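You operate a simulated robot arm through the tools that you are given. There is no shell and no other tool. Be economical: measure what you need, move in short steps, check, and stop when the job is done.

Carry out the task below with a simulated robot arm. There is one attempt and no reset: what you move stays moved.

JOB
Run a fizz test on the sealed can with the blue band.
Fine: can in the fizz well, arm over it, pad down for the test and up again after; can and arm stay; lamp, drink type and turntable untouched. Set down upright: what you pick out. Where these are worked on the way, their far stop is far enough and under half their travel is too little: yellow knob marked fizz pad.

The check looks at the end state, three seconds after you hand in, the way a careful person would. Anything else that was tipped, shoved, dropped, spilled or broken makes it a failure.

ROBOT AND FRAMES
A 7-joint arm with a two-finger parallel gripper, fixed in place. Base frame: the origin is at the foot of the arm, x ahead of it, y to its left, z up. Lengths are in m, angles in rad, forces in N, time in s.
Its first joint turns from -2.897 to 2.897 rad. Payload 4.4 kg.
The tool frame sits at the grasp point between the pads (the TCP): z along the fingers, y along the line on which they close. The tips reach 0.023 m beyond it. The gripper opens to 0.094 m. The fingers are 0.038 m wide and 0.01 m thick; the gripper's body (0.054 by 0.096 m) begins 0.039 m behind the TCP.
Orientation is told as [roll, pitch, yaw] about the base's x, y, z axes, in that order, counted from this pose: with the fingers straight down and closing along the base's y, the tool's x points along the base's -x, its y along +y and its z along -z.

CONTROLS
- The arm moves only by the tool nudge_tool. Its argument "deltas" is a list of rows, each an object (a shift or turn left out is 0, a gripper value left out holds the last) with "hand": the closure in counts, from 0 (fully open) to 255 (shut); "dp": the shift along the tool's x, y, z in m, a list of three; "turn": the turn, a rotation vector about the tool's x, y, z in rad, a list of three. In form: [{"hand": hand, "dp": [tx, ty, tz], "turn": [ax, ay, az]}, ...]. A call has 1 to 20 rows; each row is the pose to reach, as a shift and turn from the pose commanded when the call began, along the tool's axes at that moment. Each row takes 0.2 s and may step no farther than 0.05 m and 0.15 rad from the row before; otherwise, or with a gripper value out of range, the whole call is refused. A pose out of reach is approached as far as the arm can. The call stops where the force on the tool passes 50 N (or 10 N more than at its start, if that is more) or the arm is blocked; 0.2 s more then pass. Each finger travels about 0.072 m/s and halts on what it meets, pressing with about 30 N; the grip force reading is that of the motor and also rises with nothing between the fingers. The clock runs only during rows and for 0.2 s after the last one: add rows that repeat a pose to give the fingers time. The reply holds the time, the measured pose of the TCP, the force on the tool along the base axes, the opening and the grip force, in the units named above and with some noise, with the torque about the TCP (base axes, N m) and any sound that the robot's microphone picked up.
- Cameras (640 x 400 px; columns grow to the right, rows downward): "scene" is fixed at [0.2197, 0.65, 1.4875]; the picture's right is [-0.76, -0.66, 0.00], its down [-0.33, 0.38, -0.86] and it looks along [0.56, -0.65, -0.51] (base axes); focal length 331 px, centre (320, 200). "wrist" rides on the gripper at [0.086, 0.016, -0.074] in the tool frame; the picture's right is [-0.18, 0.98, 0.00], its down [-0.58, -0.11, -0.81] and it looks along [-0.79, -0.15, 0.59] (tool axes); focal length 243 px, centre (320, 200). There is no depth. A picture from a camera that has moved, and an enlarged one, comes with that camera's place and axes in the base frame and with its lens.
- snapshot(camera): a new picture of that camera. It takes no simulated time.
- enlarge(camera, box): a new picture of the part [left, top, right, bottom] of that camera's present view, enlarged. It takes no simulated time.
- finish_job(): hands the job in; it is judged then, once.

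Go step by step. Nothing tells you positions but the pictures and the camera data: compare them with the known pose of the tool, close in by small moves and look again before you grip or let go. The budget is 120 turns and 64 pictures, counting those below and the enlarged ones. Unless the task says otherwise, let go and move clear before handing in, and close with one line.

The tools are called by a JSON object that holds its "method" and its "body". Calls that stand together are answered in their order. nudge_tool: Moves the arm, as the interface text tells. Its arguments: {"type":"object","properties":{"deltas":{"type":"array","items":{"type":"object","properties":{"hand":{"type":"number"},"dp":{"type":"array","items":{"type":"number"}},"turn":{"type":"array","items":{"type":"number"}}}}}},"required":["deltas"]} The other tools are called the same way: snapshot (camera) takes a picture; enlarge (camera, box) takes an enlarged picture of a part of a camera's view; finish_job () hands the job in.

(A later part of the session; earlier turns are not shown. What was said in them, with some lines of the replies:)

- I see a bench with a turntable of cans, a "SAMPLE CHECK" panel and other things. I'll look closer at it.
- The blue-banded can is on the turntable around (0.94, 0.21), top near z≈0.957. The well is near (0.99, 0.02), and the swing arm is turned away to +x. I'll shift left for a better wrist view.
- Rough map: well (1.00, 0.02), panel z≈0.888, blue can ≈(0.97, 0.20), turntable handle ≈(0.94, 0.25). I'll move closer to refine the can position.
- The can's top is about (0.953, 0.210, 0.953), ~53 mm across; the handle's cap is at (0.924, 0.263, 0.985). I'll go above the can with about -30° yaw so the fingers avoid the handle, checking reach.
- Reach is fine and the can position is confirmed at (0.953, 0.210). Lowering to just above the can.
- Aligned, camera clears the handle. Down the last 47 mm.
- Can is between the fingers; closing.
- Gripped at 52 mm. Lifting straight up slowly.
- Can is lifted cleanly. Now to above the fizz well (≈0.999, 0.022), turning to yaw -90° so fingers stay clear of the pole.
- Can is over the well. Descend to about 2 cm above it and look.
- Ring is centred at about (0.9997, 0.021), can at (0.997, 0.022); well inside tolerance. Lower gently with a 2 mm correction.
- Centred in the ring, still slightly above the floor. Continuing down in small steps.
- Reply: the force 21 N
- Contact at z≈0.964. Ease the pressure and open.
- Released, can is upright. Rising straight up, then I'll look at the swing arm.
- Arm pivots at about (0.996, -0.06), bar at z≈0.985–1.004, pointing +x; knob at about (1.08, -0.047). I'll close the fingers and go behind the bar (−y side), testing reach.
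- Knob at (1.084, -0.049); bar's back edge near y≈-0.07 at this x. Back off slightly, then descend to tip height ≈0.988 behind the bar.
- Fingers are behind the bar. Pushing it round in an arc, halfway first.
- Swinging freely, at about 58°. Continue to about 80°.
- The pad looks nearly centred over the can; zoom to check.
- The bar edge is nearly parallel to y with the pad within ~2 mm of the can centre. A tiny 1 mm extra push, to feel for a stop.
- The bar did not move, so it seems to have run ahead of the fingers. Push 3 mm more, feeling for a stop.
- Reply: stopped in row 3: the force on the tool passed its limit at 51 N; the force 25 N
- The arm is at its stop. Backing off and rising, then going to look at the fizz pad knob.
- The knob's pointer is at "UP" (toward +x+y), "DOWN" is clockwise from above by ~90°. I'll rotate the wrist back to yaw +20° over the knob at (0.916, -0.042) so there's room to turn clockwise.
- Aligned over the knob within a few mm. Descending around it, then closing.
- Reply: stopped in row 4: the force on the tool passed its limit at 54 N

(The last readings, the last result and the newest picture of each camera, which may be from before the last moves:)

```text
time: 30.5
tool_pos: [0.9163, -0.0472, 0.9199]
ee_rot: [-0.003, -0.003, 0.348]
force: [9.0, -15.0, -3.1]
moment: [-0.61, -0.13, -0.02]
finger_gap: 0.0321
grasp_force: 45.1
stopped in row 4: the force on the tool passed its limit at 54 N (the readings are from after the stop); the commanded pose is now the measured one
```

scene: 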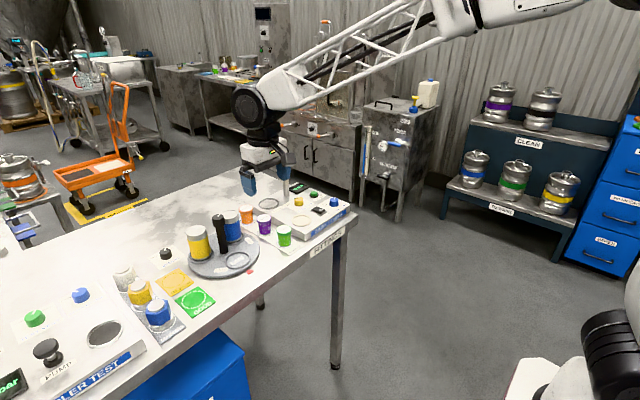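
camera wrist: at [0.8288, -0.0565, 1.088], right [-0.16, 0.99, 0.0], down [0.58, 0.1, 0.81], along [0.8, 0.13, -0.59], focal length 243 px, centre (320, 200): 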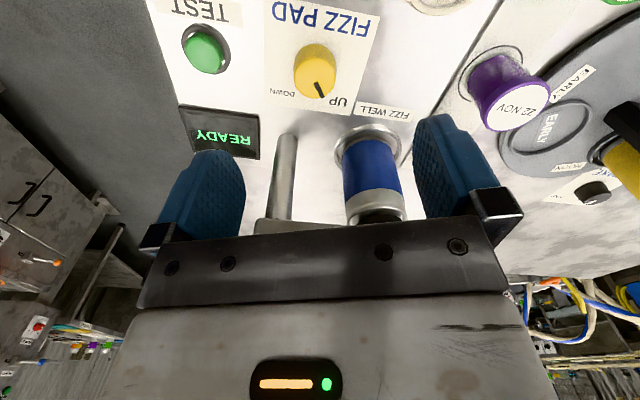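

Gripped at 32 mm, knob a little off toward −y; relax the side load by shifting.

{"method": "nudge_tool", "body": {"deltas": [{"dp": [0, -0.002, 0], "hand": 255}, {"dp": [0, -0.002, 0], "hand": 255}]}}

```text
time: 31.1
tool_pos: [0.9168, -0.0454, 0.9195]
ee_rot: [-0.002, -0.004, 0.348]
force: [-5.1, 6.1, 2.4]
moment: [0.2, 0.05, 0.02]
finger_gap: 0.0322
grasp_force: 45.5
```

Load is small now. Turn clockwise (from above), in steps.

{"method": "nudge_tool", "body": {"deltas": [{"turn": [0, 0, 0.1], "dp": [0, 0.0007, 0]}, {"turn": [0, 0, 0.2], "dp": [0, 0.0007, 0]}, {"turn": [0, 0, 0.3], "dp": [0, 0.0007, 0]}, {"turn": [0, 0, 0.4], "dp": [0, 0.0007, 0]}, {"turn": [0, 0, 0.5], "dp": [0, 0.0007, 0]}, {"turn": [0, 0, 0.6], "dp": [0, 0.0007, 0]}]}}

{"method": "enlarge", "body": {"camera": "scene", "box": [250, 150, 350, 220]}}

```text
time: 32.4
tool_pos: [0.9164, -0.0435, 0.9201]
ee_rot: [-0.001, -0.004, -0.177]
force: [0.9, 10.5, 0.7]
moment: [0.3, -0.08, 0.03]
finger_gap: 0.0319
grasp_force: 45.1
stopped in row 6: the force on the tool passed its limit at 52 N (the readings are from after the stop); the commanded pose is now the measured one
```

```text
5.71 times, centred on (300, 185) of scene
camera zoom: at [0.2197, 0.65, 1.4875], right [-0.76, -0.66, 0.0], down [-0.33, 0.38, -0.86], along [0.56, -0.65, -0.51], focal length 1889 px, centre (434, 286)
```

zoom: 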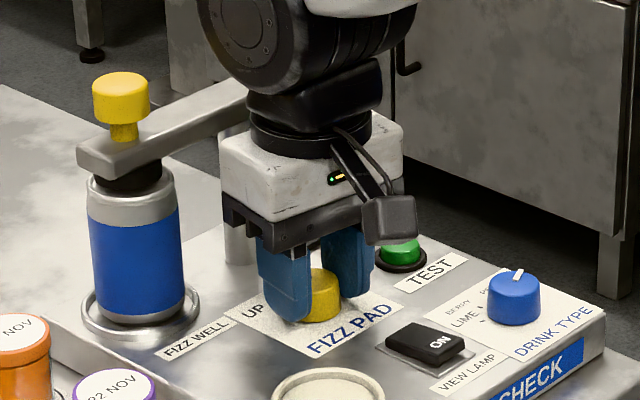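

Stopped by side force after ~30° of turn. Let me open slightly and look at the knob's state.

{"method": "nudge_tool", "body": {"deltas": [{"hand": 120}, {"hand": 120}, {"hand": 120}]}}

{"method": "snapshot", "body": {"camera": "wrist"}}

```text
time: 33.2
tool_pos: [0.9154, -0.0451, 0.9188]
ee_rot: [-0.001, -0.004, -0.178]
force: [0.3, -0.2, -0.1]
moment: [-0.02, 0.02, 0.01]
finger_gap: 0.0496
grasp_force: 0.0
```

```text
18 pictures are left
camera wrist: at [0.8335, -0.0142, 0.9944], right [0.36, 0.93, 0.0], down [0.55, -0.21, 0.81], along [0.76, -0.29, -0.59], focal length 243 px, centre (320, 200)
```

wrist: 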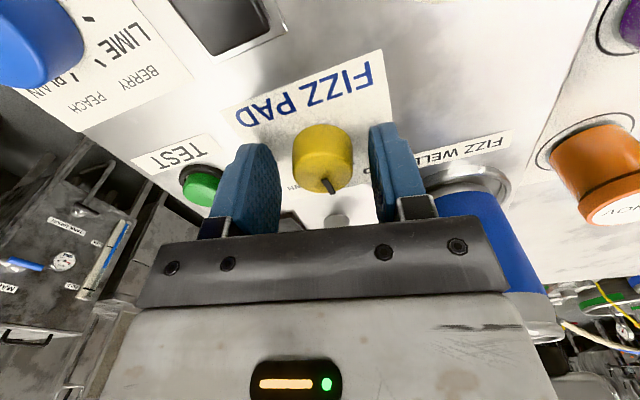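

{"method": "enlarge", "body": {"camera": "wrist", "box": [270, 110, 390, 220]}}

```text
3.64 times, centred on (330, 165) of wrist
camera zoom: at [0.8335, -0.0142, 0.9944], right [0.36, 0.93, 0.0], down [0.55, -0.21, 0.81], along [0.76, -0.29, -0.59], focal length 882 px, centre (284, 327)
```

zoom: 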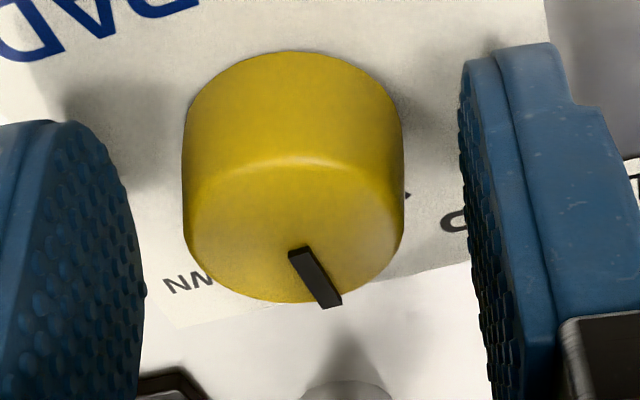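

Pointer is now about straight ahead (12 o'clock) — around halfway. Recentre by 1.5 mm, regrip, continue.

{"method": "nudge_tool", "body": {"deltas": [{"dp": [0, -0.0015, 0], "hand": 120}, {"dp": [0, -0.0015, 0], "hand": 255}, {"dp": [0, -0.0015, 0], "hand": 255}, {"dp": [0, -0.0015, 0], "hand": 255}]}}

```text
time: 34.2
tool_pos: [0.9161, -0.0443, 0.9192]
ee_rot: [0.0, -0.003, -0.176]
force: [8.2, 50.5, -2.2]
moment: [1.21, -0.24, 0.18]
finger_gap: 0.0324
grasp_force: 44.6
```

Side load says the knob is more toward +y; shift back 2.5 mm.

{"method": "nudge_tool", "body": {"deltas": [{"dp": [0, 0.001, 0]}, {"dp": [0, 0.002, 0]}, {"dp": [0, 0.002, 0]}]}}

```text
time: 35.0
tool_pos: [0.9167, -0.0442, 0.9199]
ee_rot: [0.0, -0.003, -0.177]
force: [7.5, 41.2, -2.3]
moment: [1.02, -0.09, 0.17]
finger_gap: 0.0319
grasp_force: 45.0
```

{"method": "nudge_tool", "body": {"deltas": [{"dp": [0, 0.002, 0]}, {"dp": [0, 0.003, 0]}, {"dp": [0, 0.003, 0]}, {"dp": [0, 0.003, 0]}]}}

```text
time: 36.0
tool_pos: [0.9168, -0.0437, 0.9184]
ee_rot: [-0.001, -0.002, -0.181]
force: [-21.5, -38.5, -5.0]
moment: [-0.87, 0.66, -0.2]
finger_gap: 0.0321
grasp_force: 45.4
```

{"method": "nudge_tool", "body": {"deltas": [{"dp": [0, -0.0014, 0]}, {"dp": [0, -0.0014, 0]}]}}

```text
time: 36.6
tool_pos: [0.915, -0.0448, 0.918]
ee_rot: [-0.001, -0.002, -0.178]
force: [-15.7, -38.0, -16.3]
moment: [-0.83, 0.47, -0.18]
finger_gap: 0.0324
grasp_force: 45.9
```

{"method": "nudge_tool", "body": {"deltas": [{"dp": [0.0005, -0.0008, -0.0003]}, {"dp": [0.0005, -0.0008, -0.0003]}]}}

```text
time: 37.2
tool_pos: [0.9158, -0.045, 0.9197]
ee_rot: [0.001, -0.002, -0.177]
force: [1.3, -32.8, -30.3]
moment: [-0.56, 0.1, -0.17]
finger_gap: 0.0321
grasp_force: 45.0
```

Stress builds up with stiction; I'll release, and regrip with a softer closure.

{"method": "nudge_tool", "body": {"deltas": [{"hand": 130}, {"hand": 130}, {"hand": 130}]}}

```text
time: 38.0
tool_pos: [0.9162, -0.0433, 0.9213]
ee_rot: [0.001, -0.003, -0.18]
force: [-0.5, 0.2, -0.4]
moment: [-0.03, 0.0, -0.02]
finger_gap: 0.0462
grasp_force: 0.0
```

{"method": "nudge_tool", "body": {"deltas": [{"dp": [0, -0.001, 0.002], "hand": 150}, {"dp": [0, -0.001, 0.002], "hand": 165}, {"dp": [0, -0.001, 0.002], "hand": 180}, {"dp": [0, -0.001, 0.002], "hand": 180}]}}

```text
time: 39.0
tool_pos: [0.9154, -0.0448, 0.918]
ee_rot: [0.001, -0.003, -0.177]
force: [1.6, 8.8, 0.3]
moment: [0.2, -0.01, 0.05]
finger_gap: 0.032
grasp_force: 45.3
```

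Good, low side load. Turn on clockwise.

{"method": "nudge_tool", "body": {"deltas": [{"turn": [0, 0, 0.1]}, {"turn": [0, 0, 0.2]}, {"turn": [0, 0, 0.3]}, {"turn": [0, 0, 0.4]}, {"turn": [0, 0, 0.5]}, {"turn": [0, 0, 0.6]}, {"turn": [0, 0, 0.7]}, {"turn": [0, 0, 0.8]}, {"turn": [0, 0, 0.9]}]}}

{"method": "enlarge", "body": {"camera": "scene", "box": [250, 150, 350, 220]}}

```text
time: 40.2
tool_pos: [0.9162, -0.0415, 0.9189]
ee_rot: [0.002, -0.005, -0.643]
force: [9.8, 9.3, -3.6]
moment: [0.35, -0.08, 0.11]
finger_gap: 0.032
grasp_force: 45.1
stopped in row 5: the force on the tool passed its limit at 54 N (the readings are from after the stop); the commanded pose is now the measured one
```

```text
5.71 times, centred on (300, 185) of scene
camera zoom: at [0.2197, 0.65, 1.4875], right [-0.76, -0.66, 0.0], down [-0.33, 0.38, -0.86], along [0.56, -0.65, -0.51], focal length 1889 px, centre (434, 286)
```

zoom: 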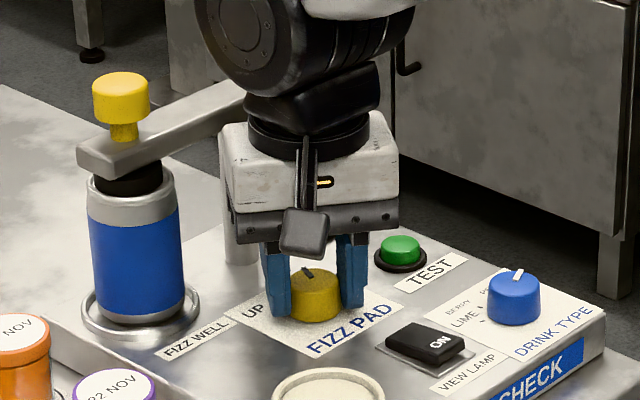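

Progress ~27° more; the drift suggests the knob centre is ~5 mm further in +x. Release and recentre.

{"method": "nudge_tool", "body": {"deltas": [{"hand": 120}, {"hand": 120}, {"hand": 120}]}}

{"method": "enlarge", "body": {"camera": "wrist", "box": [250, 90, 410, 230]}}

```text
time: 41.0
tool_pos: [0.9154, -0.0434, 0.9186]
ee_rot: [0.003, -0.001, -0.642]
force: [-0.1, 0.3, 0.6]
moment: [-0.04, -0.03, 0.02]
finger_gap: 0.0494
grasp_force: 0.0
```

```text
2.86 times, centred on (330, 160) of wrist
camera zoom: at [0.8563, 0.0212, 0.9936], right [0.74, 0.68, 0.0], down [0.4, -0.44, 0.81], along [0.55, -0.59, -0.59], focal length 693 px, centre (291, 314)
```

zoom: 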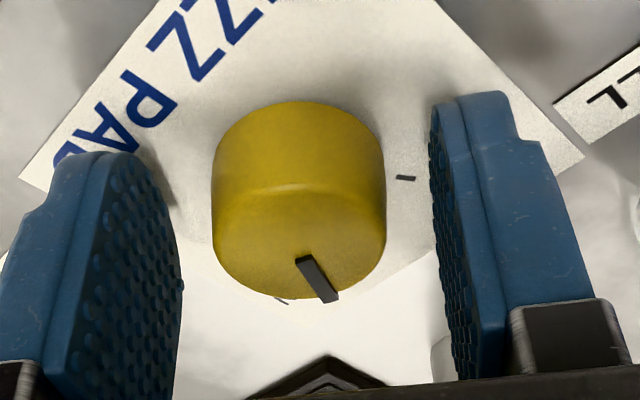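

Pointer at about −28°, DOWN tick near −50°. Recentre, regrip and turn the rest.

{"method": "nudge_tool", "body": {"deltas": [{"dp": [-0.004, 0.001, 0.001], "hand": 120}, {"dp": [-0.004, 0.001, 0.001], "hand": 150}, {"dp": [-0.004, 0.001, 0.001], "hand": 165}, {"dp": [-0.004, 0.001, 0.001], "hand": 180}, {"dp": [-0.004, 0.001, 0.001], "hand": 180}]}}

```text
time: 42.2
tool_pos: [0.92, -0.0451, 0.917]
ee_rot: [0.004, -0.003, -0.644]
force: [-9.9, -10.6, -0.1]
moment: [-0.27, 0.25, 0.02]
finger_gap: 0.0322
grasp_force: 44.6
```

{"method": "nudge_tool", "body": {"deltas": [{"turn": [0, 0, 0.08]}, {"turn": [0, 0, 0.16]}, {"turn": [0, 0, 0.24]}, {"turn": [0, 0, 0.32]}, {"turn": [0, 0, 0.4]}, {"turn": [0, 0, 0.48]}, {"turn": [0, 0, 0.56]}]}}

{"method": "enlarge", "body": {"camera": "scene", "box": [250, 150, 350, 220]}}

```text
time: 43.8
tool_pos: [0.92, -0.0441, 0.9182]
ee_rot: [0.006, -0.002, -1.205]
force: [-17.2, -14.1, 5.9]
moment: [-0.52, 0.36, 0.64]
finger_gap: 0.0325
grasp_force: 44.6
```

```text
5.71 times, centred on (300, 185) of scene
camera zoom: at [0.2197, 0.65, 1.4875], right [-0.76, -0.66, 0.0], down [-0.33, 0.38, -0.86], along [0.56, -0.65, -0.51], focal length 1889 px, centre (434, 286)
```

zoom: 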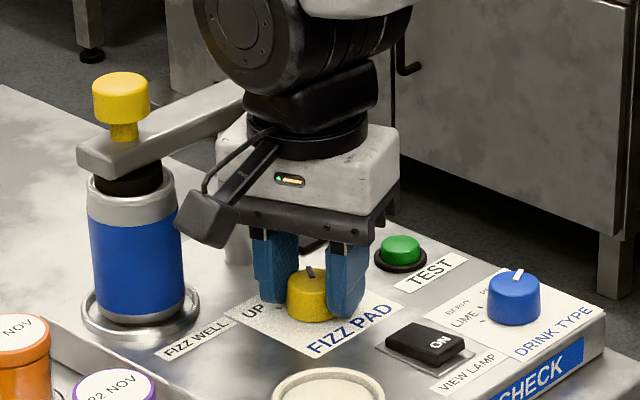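

Torque about z rose to 0.64 N·m — likely at the stop. Open and check the pad and pointer.

{"method": "nudge_tool", "body": {"deltas": [{"hand": 120}, {"hand": 120}, {"hand": 120}]}}

{"method": "enlarge", "body": {"camera": "scene", "box": [260, 160, 300, 190]}}

{"method": "enlarge", "body": {"camera": "wrist", "box": [250, 90, 410, 230]}}

```text
time: 44.6
tool_pos: [0.9196, -0.0447, 0.918]
ee_rot: [0.007, -0.001, -1.202]
force: [0.0, -0.5, -0.3]
moment: [0.0, 0.04, -0.02]
finger_gap: 0.0497
grasp_force: 0.1
```

```text
13.33 times, centred on (280, 175) of scene
camera zoom: at [0.2197, 0.65, 1.4875], right [-0.76, -0.66, 0.0], down [-0.33, 0.38, -0.86], along [0.56, -0.65, -0.51], focal length 4408 px, centre (853, 533)
```

zoom: 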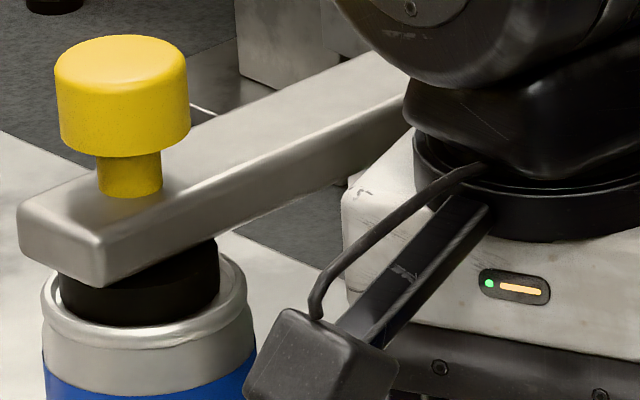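

```text
2.86 times, centred on (330, 160) of wrist
camera zoom: at [0.9036, 0.0418, 0.9929], right [0.98, 0.18, 0.01], down [0.1, -0.58, 0.81], along [0.15, -0.79, -0.59], focal length 693 px, centre (291, 314)
```

zoom: 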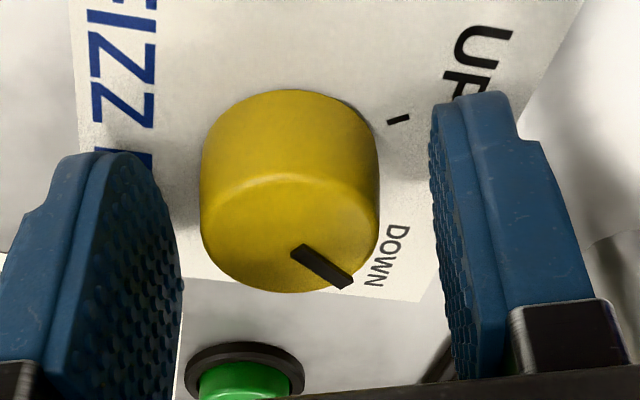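

Pad is down on the can and the pointer is at DOWN. Now to the TEST button at about (0.918, -0.118): rise, close, and hover over it.

{"method": "nudge_tool", "body": {"deltas": [{"dp": [0, 0, -0.035]}, {"dp": [0, 0, -0.07], "hand": 255}, {"dp": [-0.034, -0.014, -0.07]}, {"dp": [-0.068, -0.028, -0.07]}, {"dp": [-0.068, -0.028, -0.05]}, {"dp": [-0.068, -0.028, -0.02]}, {"dp": [-0.068, -0.028, -0.02]}]}}

{"method": "snapshot", "body": {"camera": "wrist"}}

{"method": "enlarge", "body": {"camera": "scene", "box": [270, 140, 350, 220]}}

```text
time: 46.2
tool_pos: [0.9188, -0.1199, 0.9364]
ee_rot: [0.006, -0.002, -1.202]
force: [-1.3, 0.3, 0.7]
moment: [-0.01, 0.0, -0.04]
finger_gap: 0.0
grasp_force: 30.3
```

```text
11 pictures are left
camera wrist: at [0.9019, -0.0339, 1.0117], right [0.98, 0.18, 0.01], down [0.1, -0.58, 0.81], along [0.15, -0.79, -0.59], focal length 243 px, centre (320, 200)
```

wrist: 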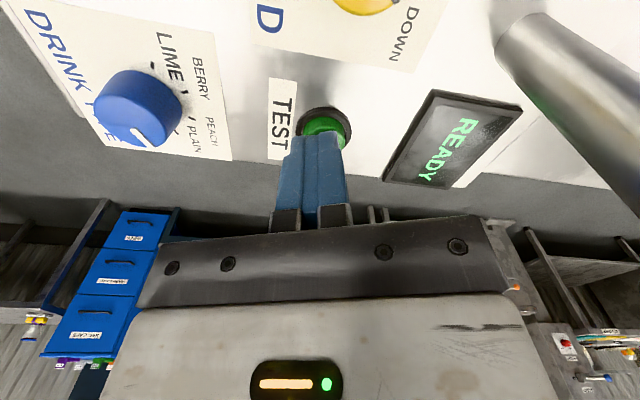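

```text
5.00 times, centred on (310, 180) of scene
camera zoom: at [0.2197, 0.65, 1.4875], right [-0.76, -0.66, 0.0], down [-0.33, 0.38, -0.86], along [0.56, -0.65, -0.51], focal length 1653 px, centre (370, 300)
```

zoom: 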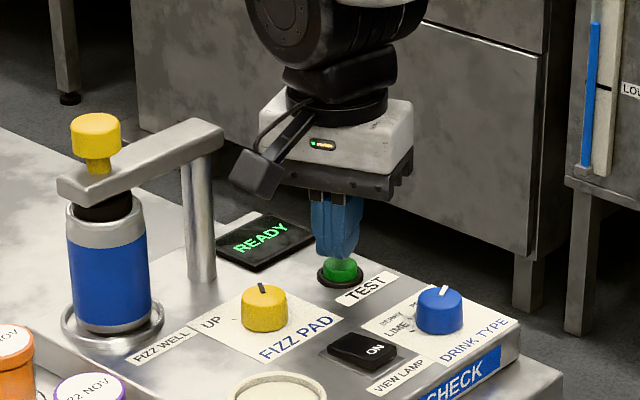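

Fingertips are right above TEST. Press gently.

{"method": "nudge_tool", "body": {"deltas": [{"dp": [-0.001, 0.002, 0.004]}, {"dp": [-0.001, 0.002, 0.007]}, {"dp": [-0.001, 0.002, 0.01]}, {"dp": [-0.001, 0.002, 0.012]}]}}

```text
time: 47.2
tool_pos: [0.9202, -0.119, 0.9258]
ee_rot: [0.005, 0.0, -1.204]
force: [-0.6, 0.0, 0.6]
moment: [0.0, 0.0, 0.03]
finger_gap: 0.0
grasp_force: 30.0
```

{"method": "nudge_tool", "body": {"deltas": [{"dp": [0, 0, 0.0015]}, {"dp": [0, 0, 0.003]}, {"dp": [0, 0, 0.0045]}, {"dp": [0, 0, 0.0045]}]}}

{"method": "enlarge", "body": {"camera": "scene", "box": [270, 140, 350, 220]}}

```text
time: 48.2
tool_pos: [0.9204, -0.1188, 0.9218]
ee_rot: [0.007, -0.002, -1.203]
force: [1.0, -1.3, 4.9]
moment: [0.02, -0.03, -0.02]
finger_gap: 0.0
grasp_force: 30.0
heard: click
```

```text
5.00 times, centred on (310, 180) of scene
camera zoom: at [0.2197, 0.65, 1.4875], right [-0.76, -0.66, 0.0], down [-0.33, 0.38, -0.86], along [0.56, -0.65, -0.51], focal length 1653 px, centre (370, 300)
```

zoom: 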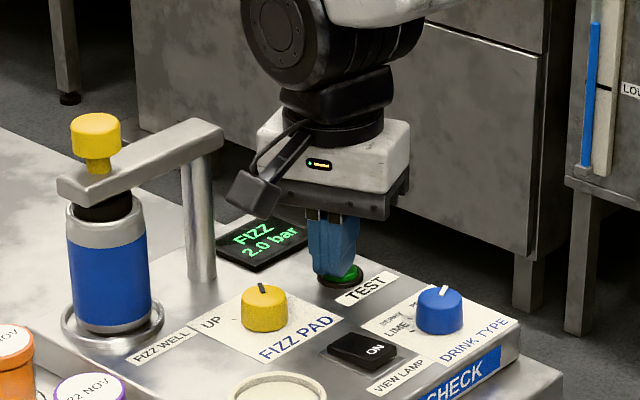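

Click, and the display reads "FIZZ 2.0 bar" — test done. Now back to the knob to raise the pad.

{"method": "nudge_tool", "body": {"deltas": [{"dp": [0, 0, -0.035]}, {"dp": [0, 0, -0.075]}, {"dp": [0.035, 0.0134, -0.075], "hand": 0}, {"dp": [0.0693, 0.0267, -0.075]}, {"dp": [0.0693, 0.0267, -0.075]}, {"dp": [0.0693, 0.0267, -0.075]}, {"dp": [0.0693, 0.0267, -0.04], "hand": 0}, {"dp": [0.0693, 0.0267, -0.01]}, {"dp": [0.0693, 0.0267, 0.003], "hand": 120}, {"dp": [0.0693, 0.0267, 0.003], "hand": 120}, {"dp": [0.0693, 0.0267, 0.003], "hand": 120}]}}

{"method": "enlarge", "body": {"camera": "wrist", "box": [250, 90, 410, 230]}}

```text
time: 50.6
tool_pos: [0.9214, -0.0455, 0.9171]
ee_rot: [0.006, -0.003, -1.202]
force: [0.0, -0.8, 0.8]
moment: [0.0, -0.01, 0.0]
finger_gap: 0.0496
grasp_force: 0.1
```

```text
2.86 times, centred on (330, 160) of wrist
camera zoom: at [0.9051, 0.0414, 0.9927], right [0.98, 0.18, 0.01], down [0.1, -0.58, 0.81], along [0.15, -0.79, -0.59], focal length 693 px, centre (291, 314)
```

zoom: 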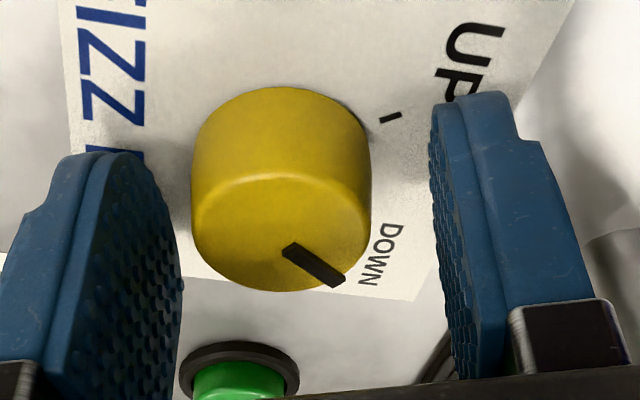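

Shift ~1.5 mm to centre, grip and turn counter-clockwise.

{"method": "nudge_tool", "body": {"deltas": [{"dp": [0, -0.0015, 0], "hand": 120}, {"dp": [0, -0.0015, 0], "hand": 150}, {"dp": [0, -0.0015, 0], "hand": 165}, {"dp": [0, -0.0015, 0], "hand": 180}, {"dp": [0, -0.0015, 0], "hand": 180}]}}

{"method": "nudge_tool", "body": {"deltas": [{"turn": [0, 0, -0.08]}, {"turn": [0, 0, -0.16]}, {"turn": [0, 0, -0.24]}, {"turn": [0, 0, -0.32]}, {"turn": [0, 0, -0.4]}, {"turn": [0, 0, -0.48]}, {"turn": [0, 0, -0.56]}, {"turn": [0, 0, -0.64]}, {"turn": [0, 0, -0.72]}, {"turn": [0, 0, -0.8]}]}}

```text
time: 51.8
tool_pos: [0.9203, -0.0456, 0.9179]
ee_rot: [0.004, -0.002, -1.202]
force: [7.7, 1.3, -2.3]
moment: [-0.07, -0.23, 0.01]
finger_gap: 0.0322
grasp_force: 45.2
```

```text
time: 54.0
tool_pos: [0.9192, -0.0447, 0.9189]
ee_rot: [0.002, -0.006, -0.401]
force: [19.1, -16.5, -8.6]
moment: [-0.18, 0.07, 0.02]
finger_gap: 0.0323
grasp_force: 44.7
```

Turned 46° smoothly. Continue to the UP stop.

{"method": "nudge_tool", "body": {"deltas": [{"turn": [0, 0, -0.08], "dp": [-0.001, -0.0003, 0]}, {"turn": [0, 0, -0.16], "dp": [-0.001, -0.0003, 0]}, {"turn": [0, 0, -0.24], "dp": [-0.001, -0.0003, 0]}, {"turn": [0, 0, -0.32], "dp": [-0.001, -0.0003, 0]}, {"turn": [0, 0, -0.4], "dp": [-0.001, -0.0003, 0]}, {"turn": [0, 0, -0.48], "dp": [-0.001, -0.0003, 0]}, {"turn": [0, 0, -0.56], "dp": [-0.001, -0.0003, 0]}, {"turn": [0, 0, -0.64], "dp": [-0.001, -0.0003, 0]}, {"turn": [0, 0, -0.72], "dp": [-0.001, -0.0003, 0]}, {"turn": [0, 0, -0.8], "dp": [-0.001, -0.0003, 0]}, {"turn": [0, 0, -0.88], "dp": [-0.001, -0.0003, 0]}]}}

{"method": "enlarge", "body": {"camera": "scene", "box": [260, 160, 300, 190]}}

```text
time: 56.4
tool_pos: [0.9197, -0.0449, 0.9185]
ee_rot: [-0.002, -0.005, 0.478]
force: [-0.6, 6.7, 7.1]
moment: [0.07, -0.02, -0.46]
finger_gap: 0.0322
grasp_force: 44.9
```

```text
13.33 times, centred on (280, 175) of scene
camera zoom: at [0.2197, 0.65, 1.4875], right [-0.76, -0.66, 0.0], down [-0.33, 0.38, -0.86], along [0.56, -0.65, -0.51], focal length 4408 px, centre (853, 533)
```

zoom: 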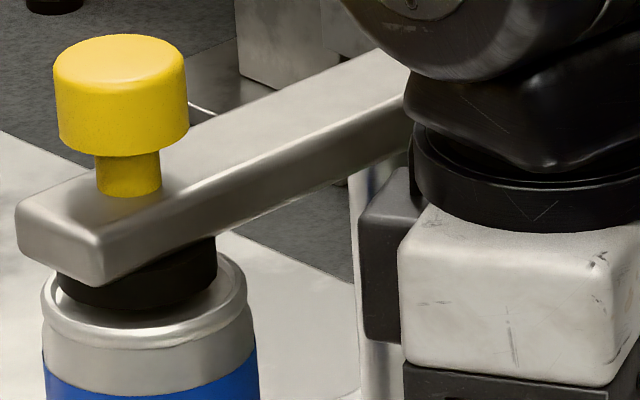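

Pad is up again and the knob is at its stop. Release and rise clear.

{"method": "nudge_tool", "body": {"deltas": [{"hand": 120}, {"hand": 100}, {"hand": 80}, {"dp": [0, 0, -0.03]}, {"dp": [0, 0, -0.07]}, {"dp": [0, 0, -0.11]}, {"dp": [0.03, 0, -0.15]}, {"dp": [0.07, 0, -0.18]}, {"dp": [0.11, 0, -0.2]}, {"dp": [0.15, 0, -0.22]}, {"dp": [0.15, 0, -0.22]}]}}

{"method": "enlarge", "body": {"camera": "scene", "box": [180, 150, 360, 280]}}

{"method": "enlarge", "body": {"camera": "scene", "box": [260, 160, 320, 210]}}

```text
time: 58.8
tool_pos: [0.7856, -0.1171, 1.1397]
ee_rot: [-0.002, -0.005, 0.476]
force: [0.4, -0.1, 0.6]
moment: [0.0, -0.03, 0.0]
finger_gap: 0.0644
grasp_force: 0.0
```

```text
3.08 times, centred on (270, 215) of scene
camera zoom: at [0.2197, 0.65, 1.4875], right [-0.76, -0.66, 0.0], down [-0.33, 0.38, -0.86], along [0.56, -0.65, -0.51], focal length 1017 px, centre (474, 154)
```

zoom: 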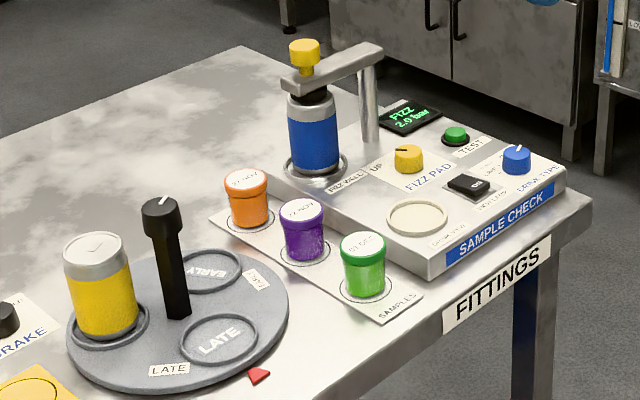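

```text
8.00 times, centred on (290, 185) of scene
camera zoom: at [0.2197, 0.65, 1.4875], right [-0.76, -0.66, 0.0], down [-0.33, 0.38, -0.86], along [0.56, -0.65, -0.51], focal length 2645 px, centre (560, 320)
```

zoom: 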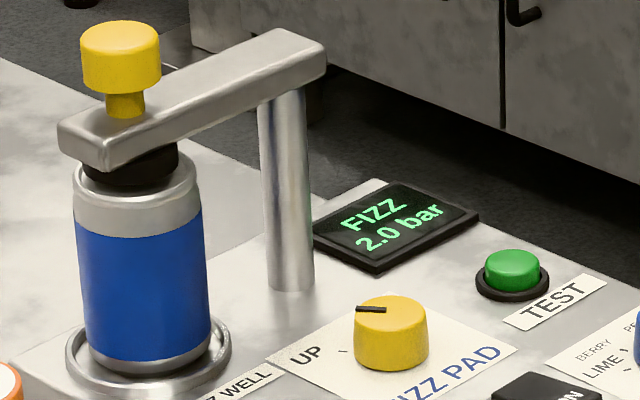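

The can stands in the fizz well with the arm over it. The display reads 2.0 bar, the knob is back at UP and the pad is up. The rest looks undisturbed and the gripper is clear, so I'm handing in.

{"method": "finish_job", "body": {}}

```text
The job is handed in.
```

The fizz test on the blue-banded can is done: the display reads 2.0 bar, the pad is back up, and the can and arm are still in place at the fizz well.
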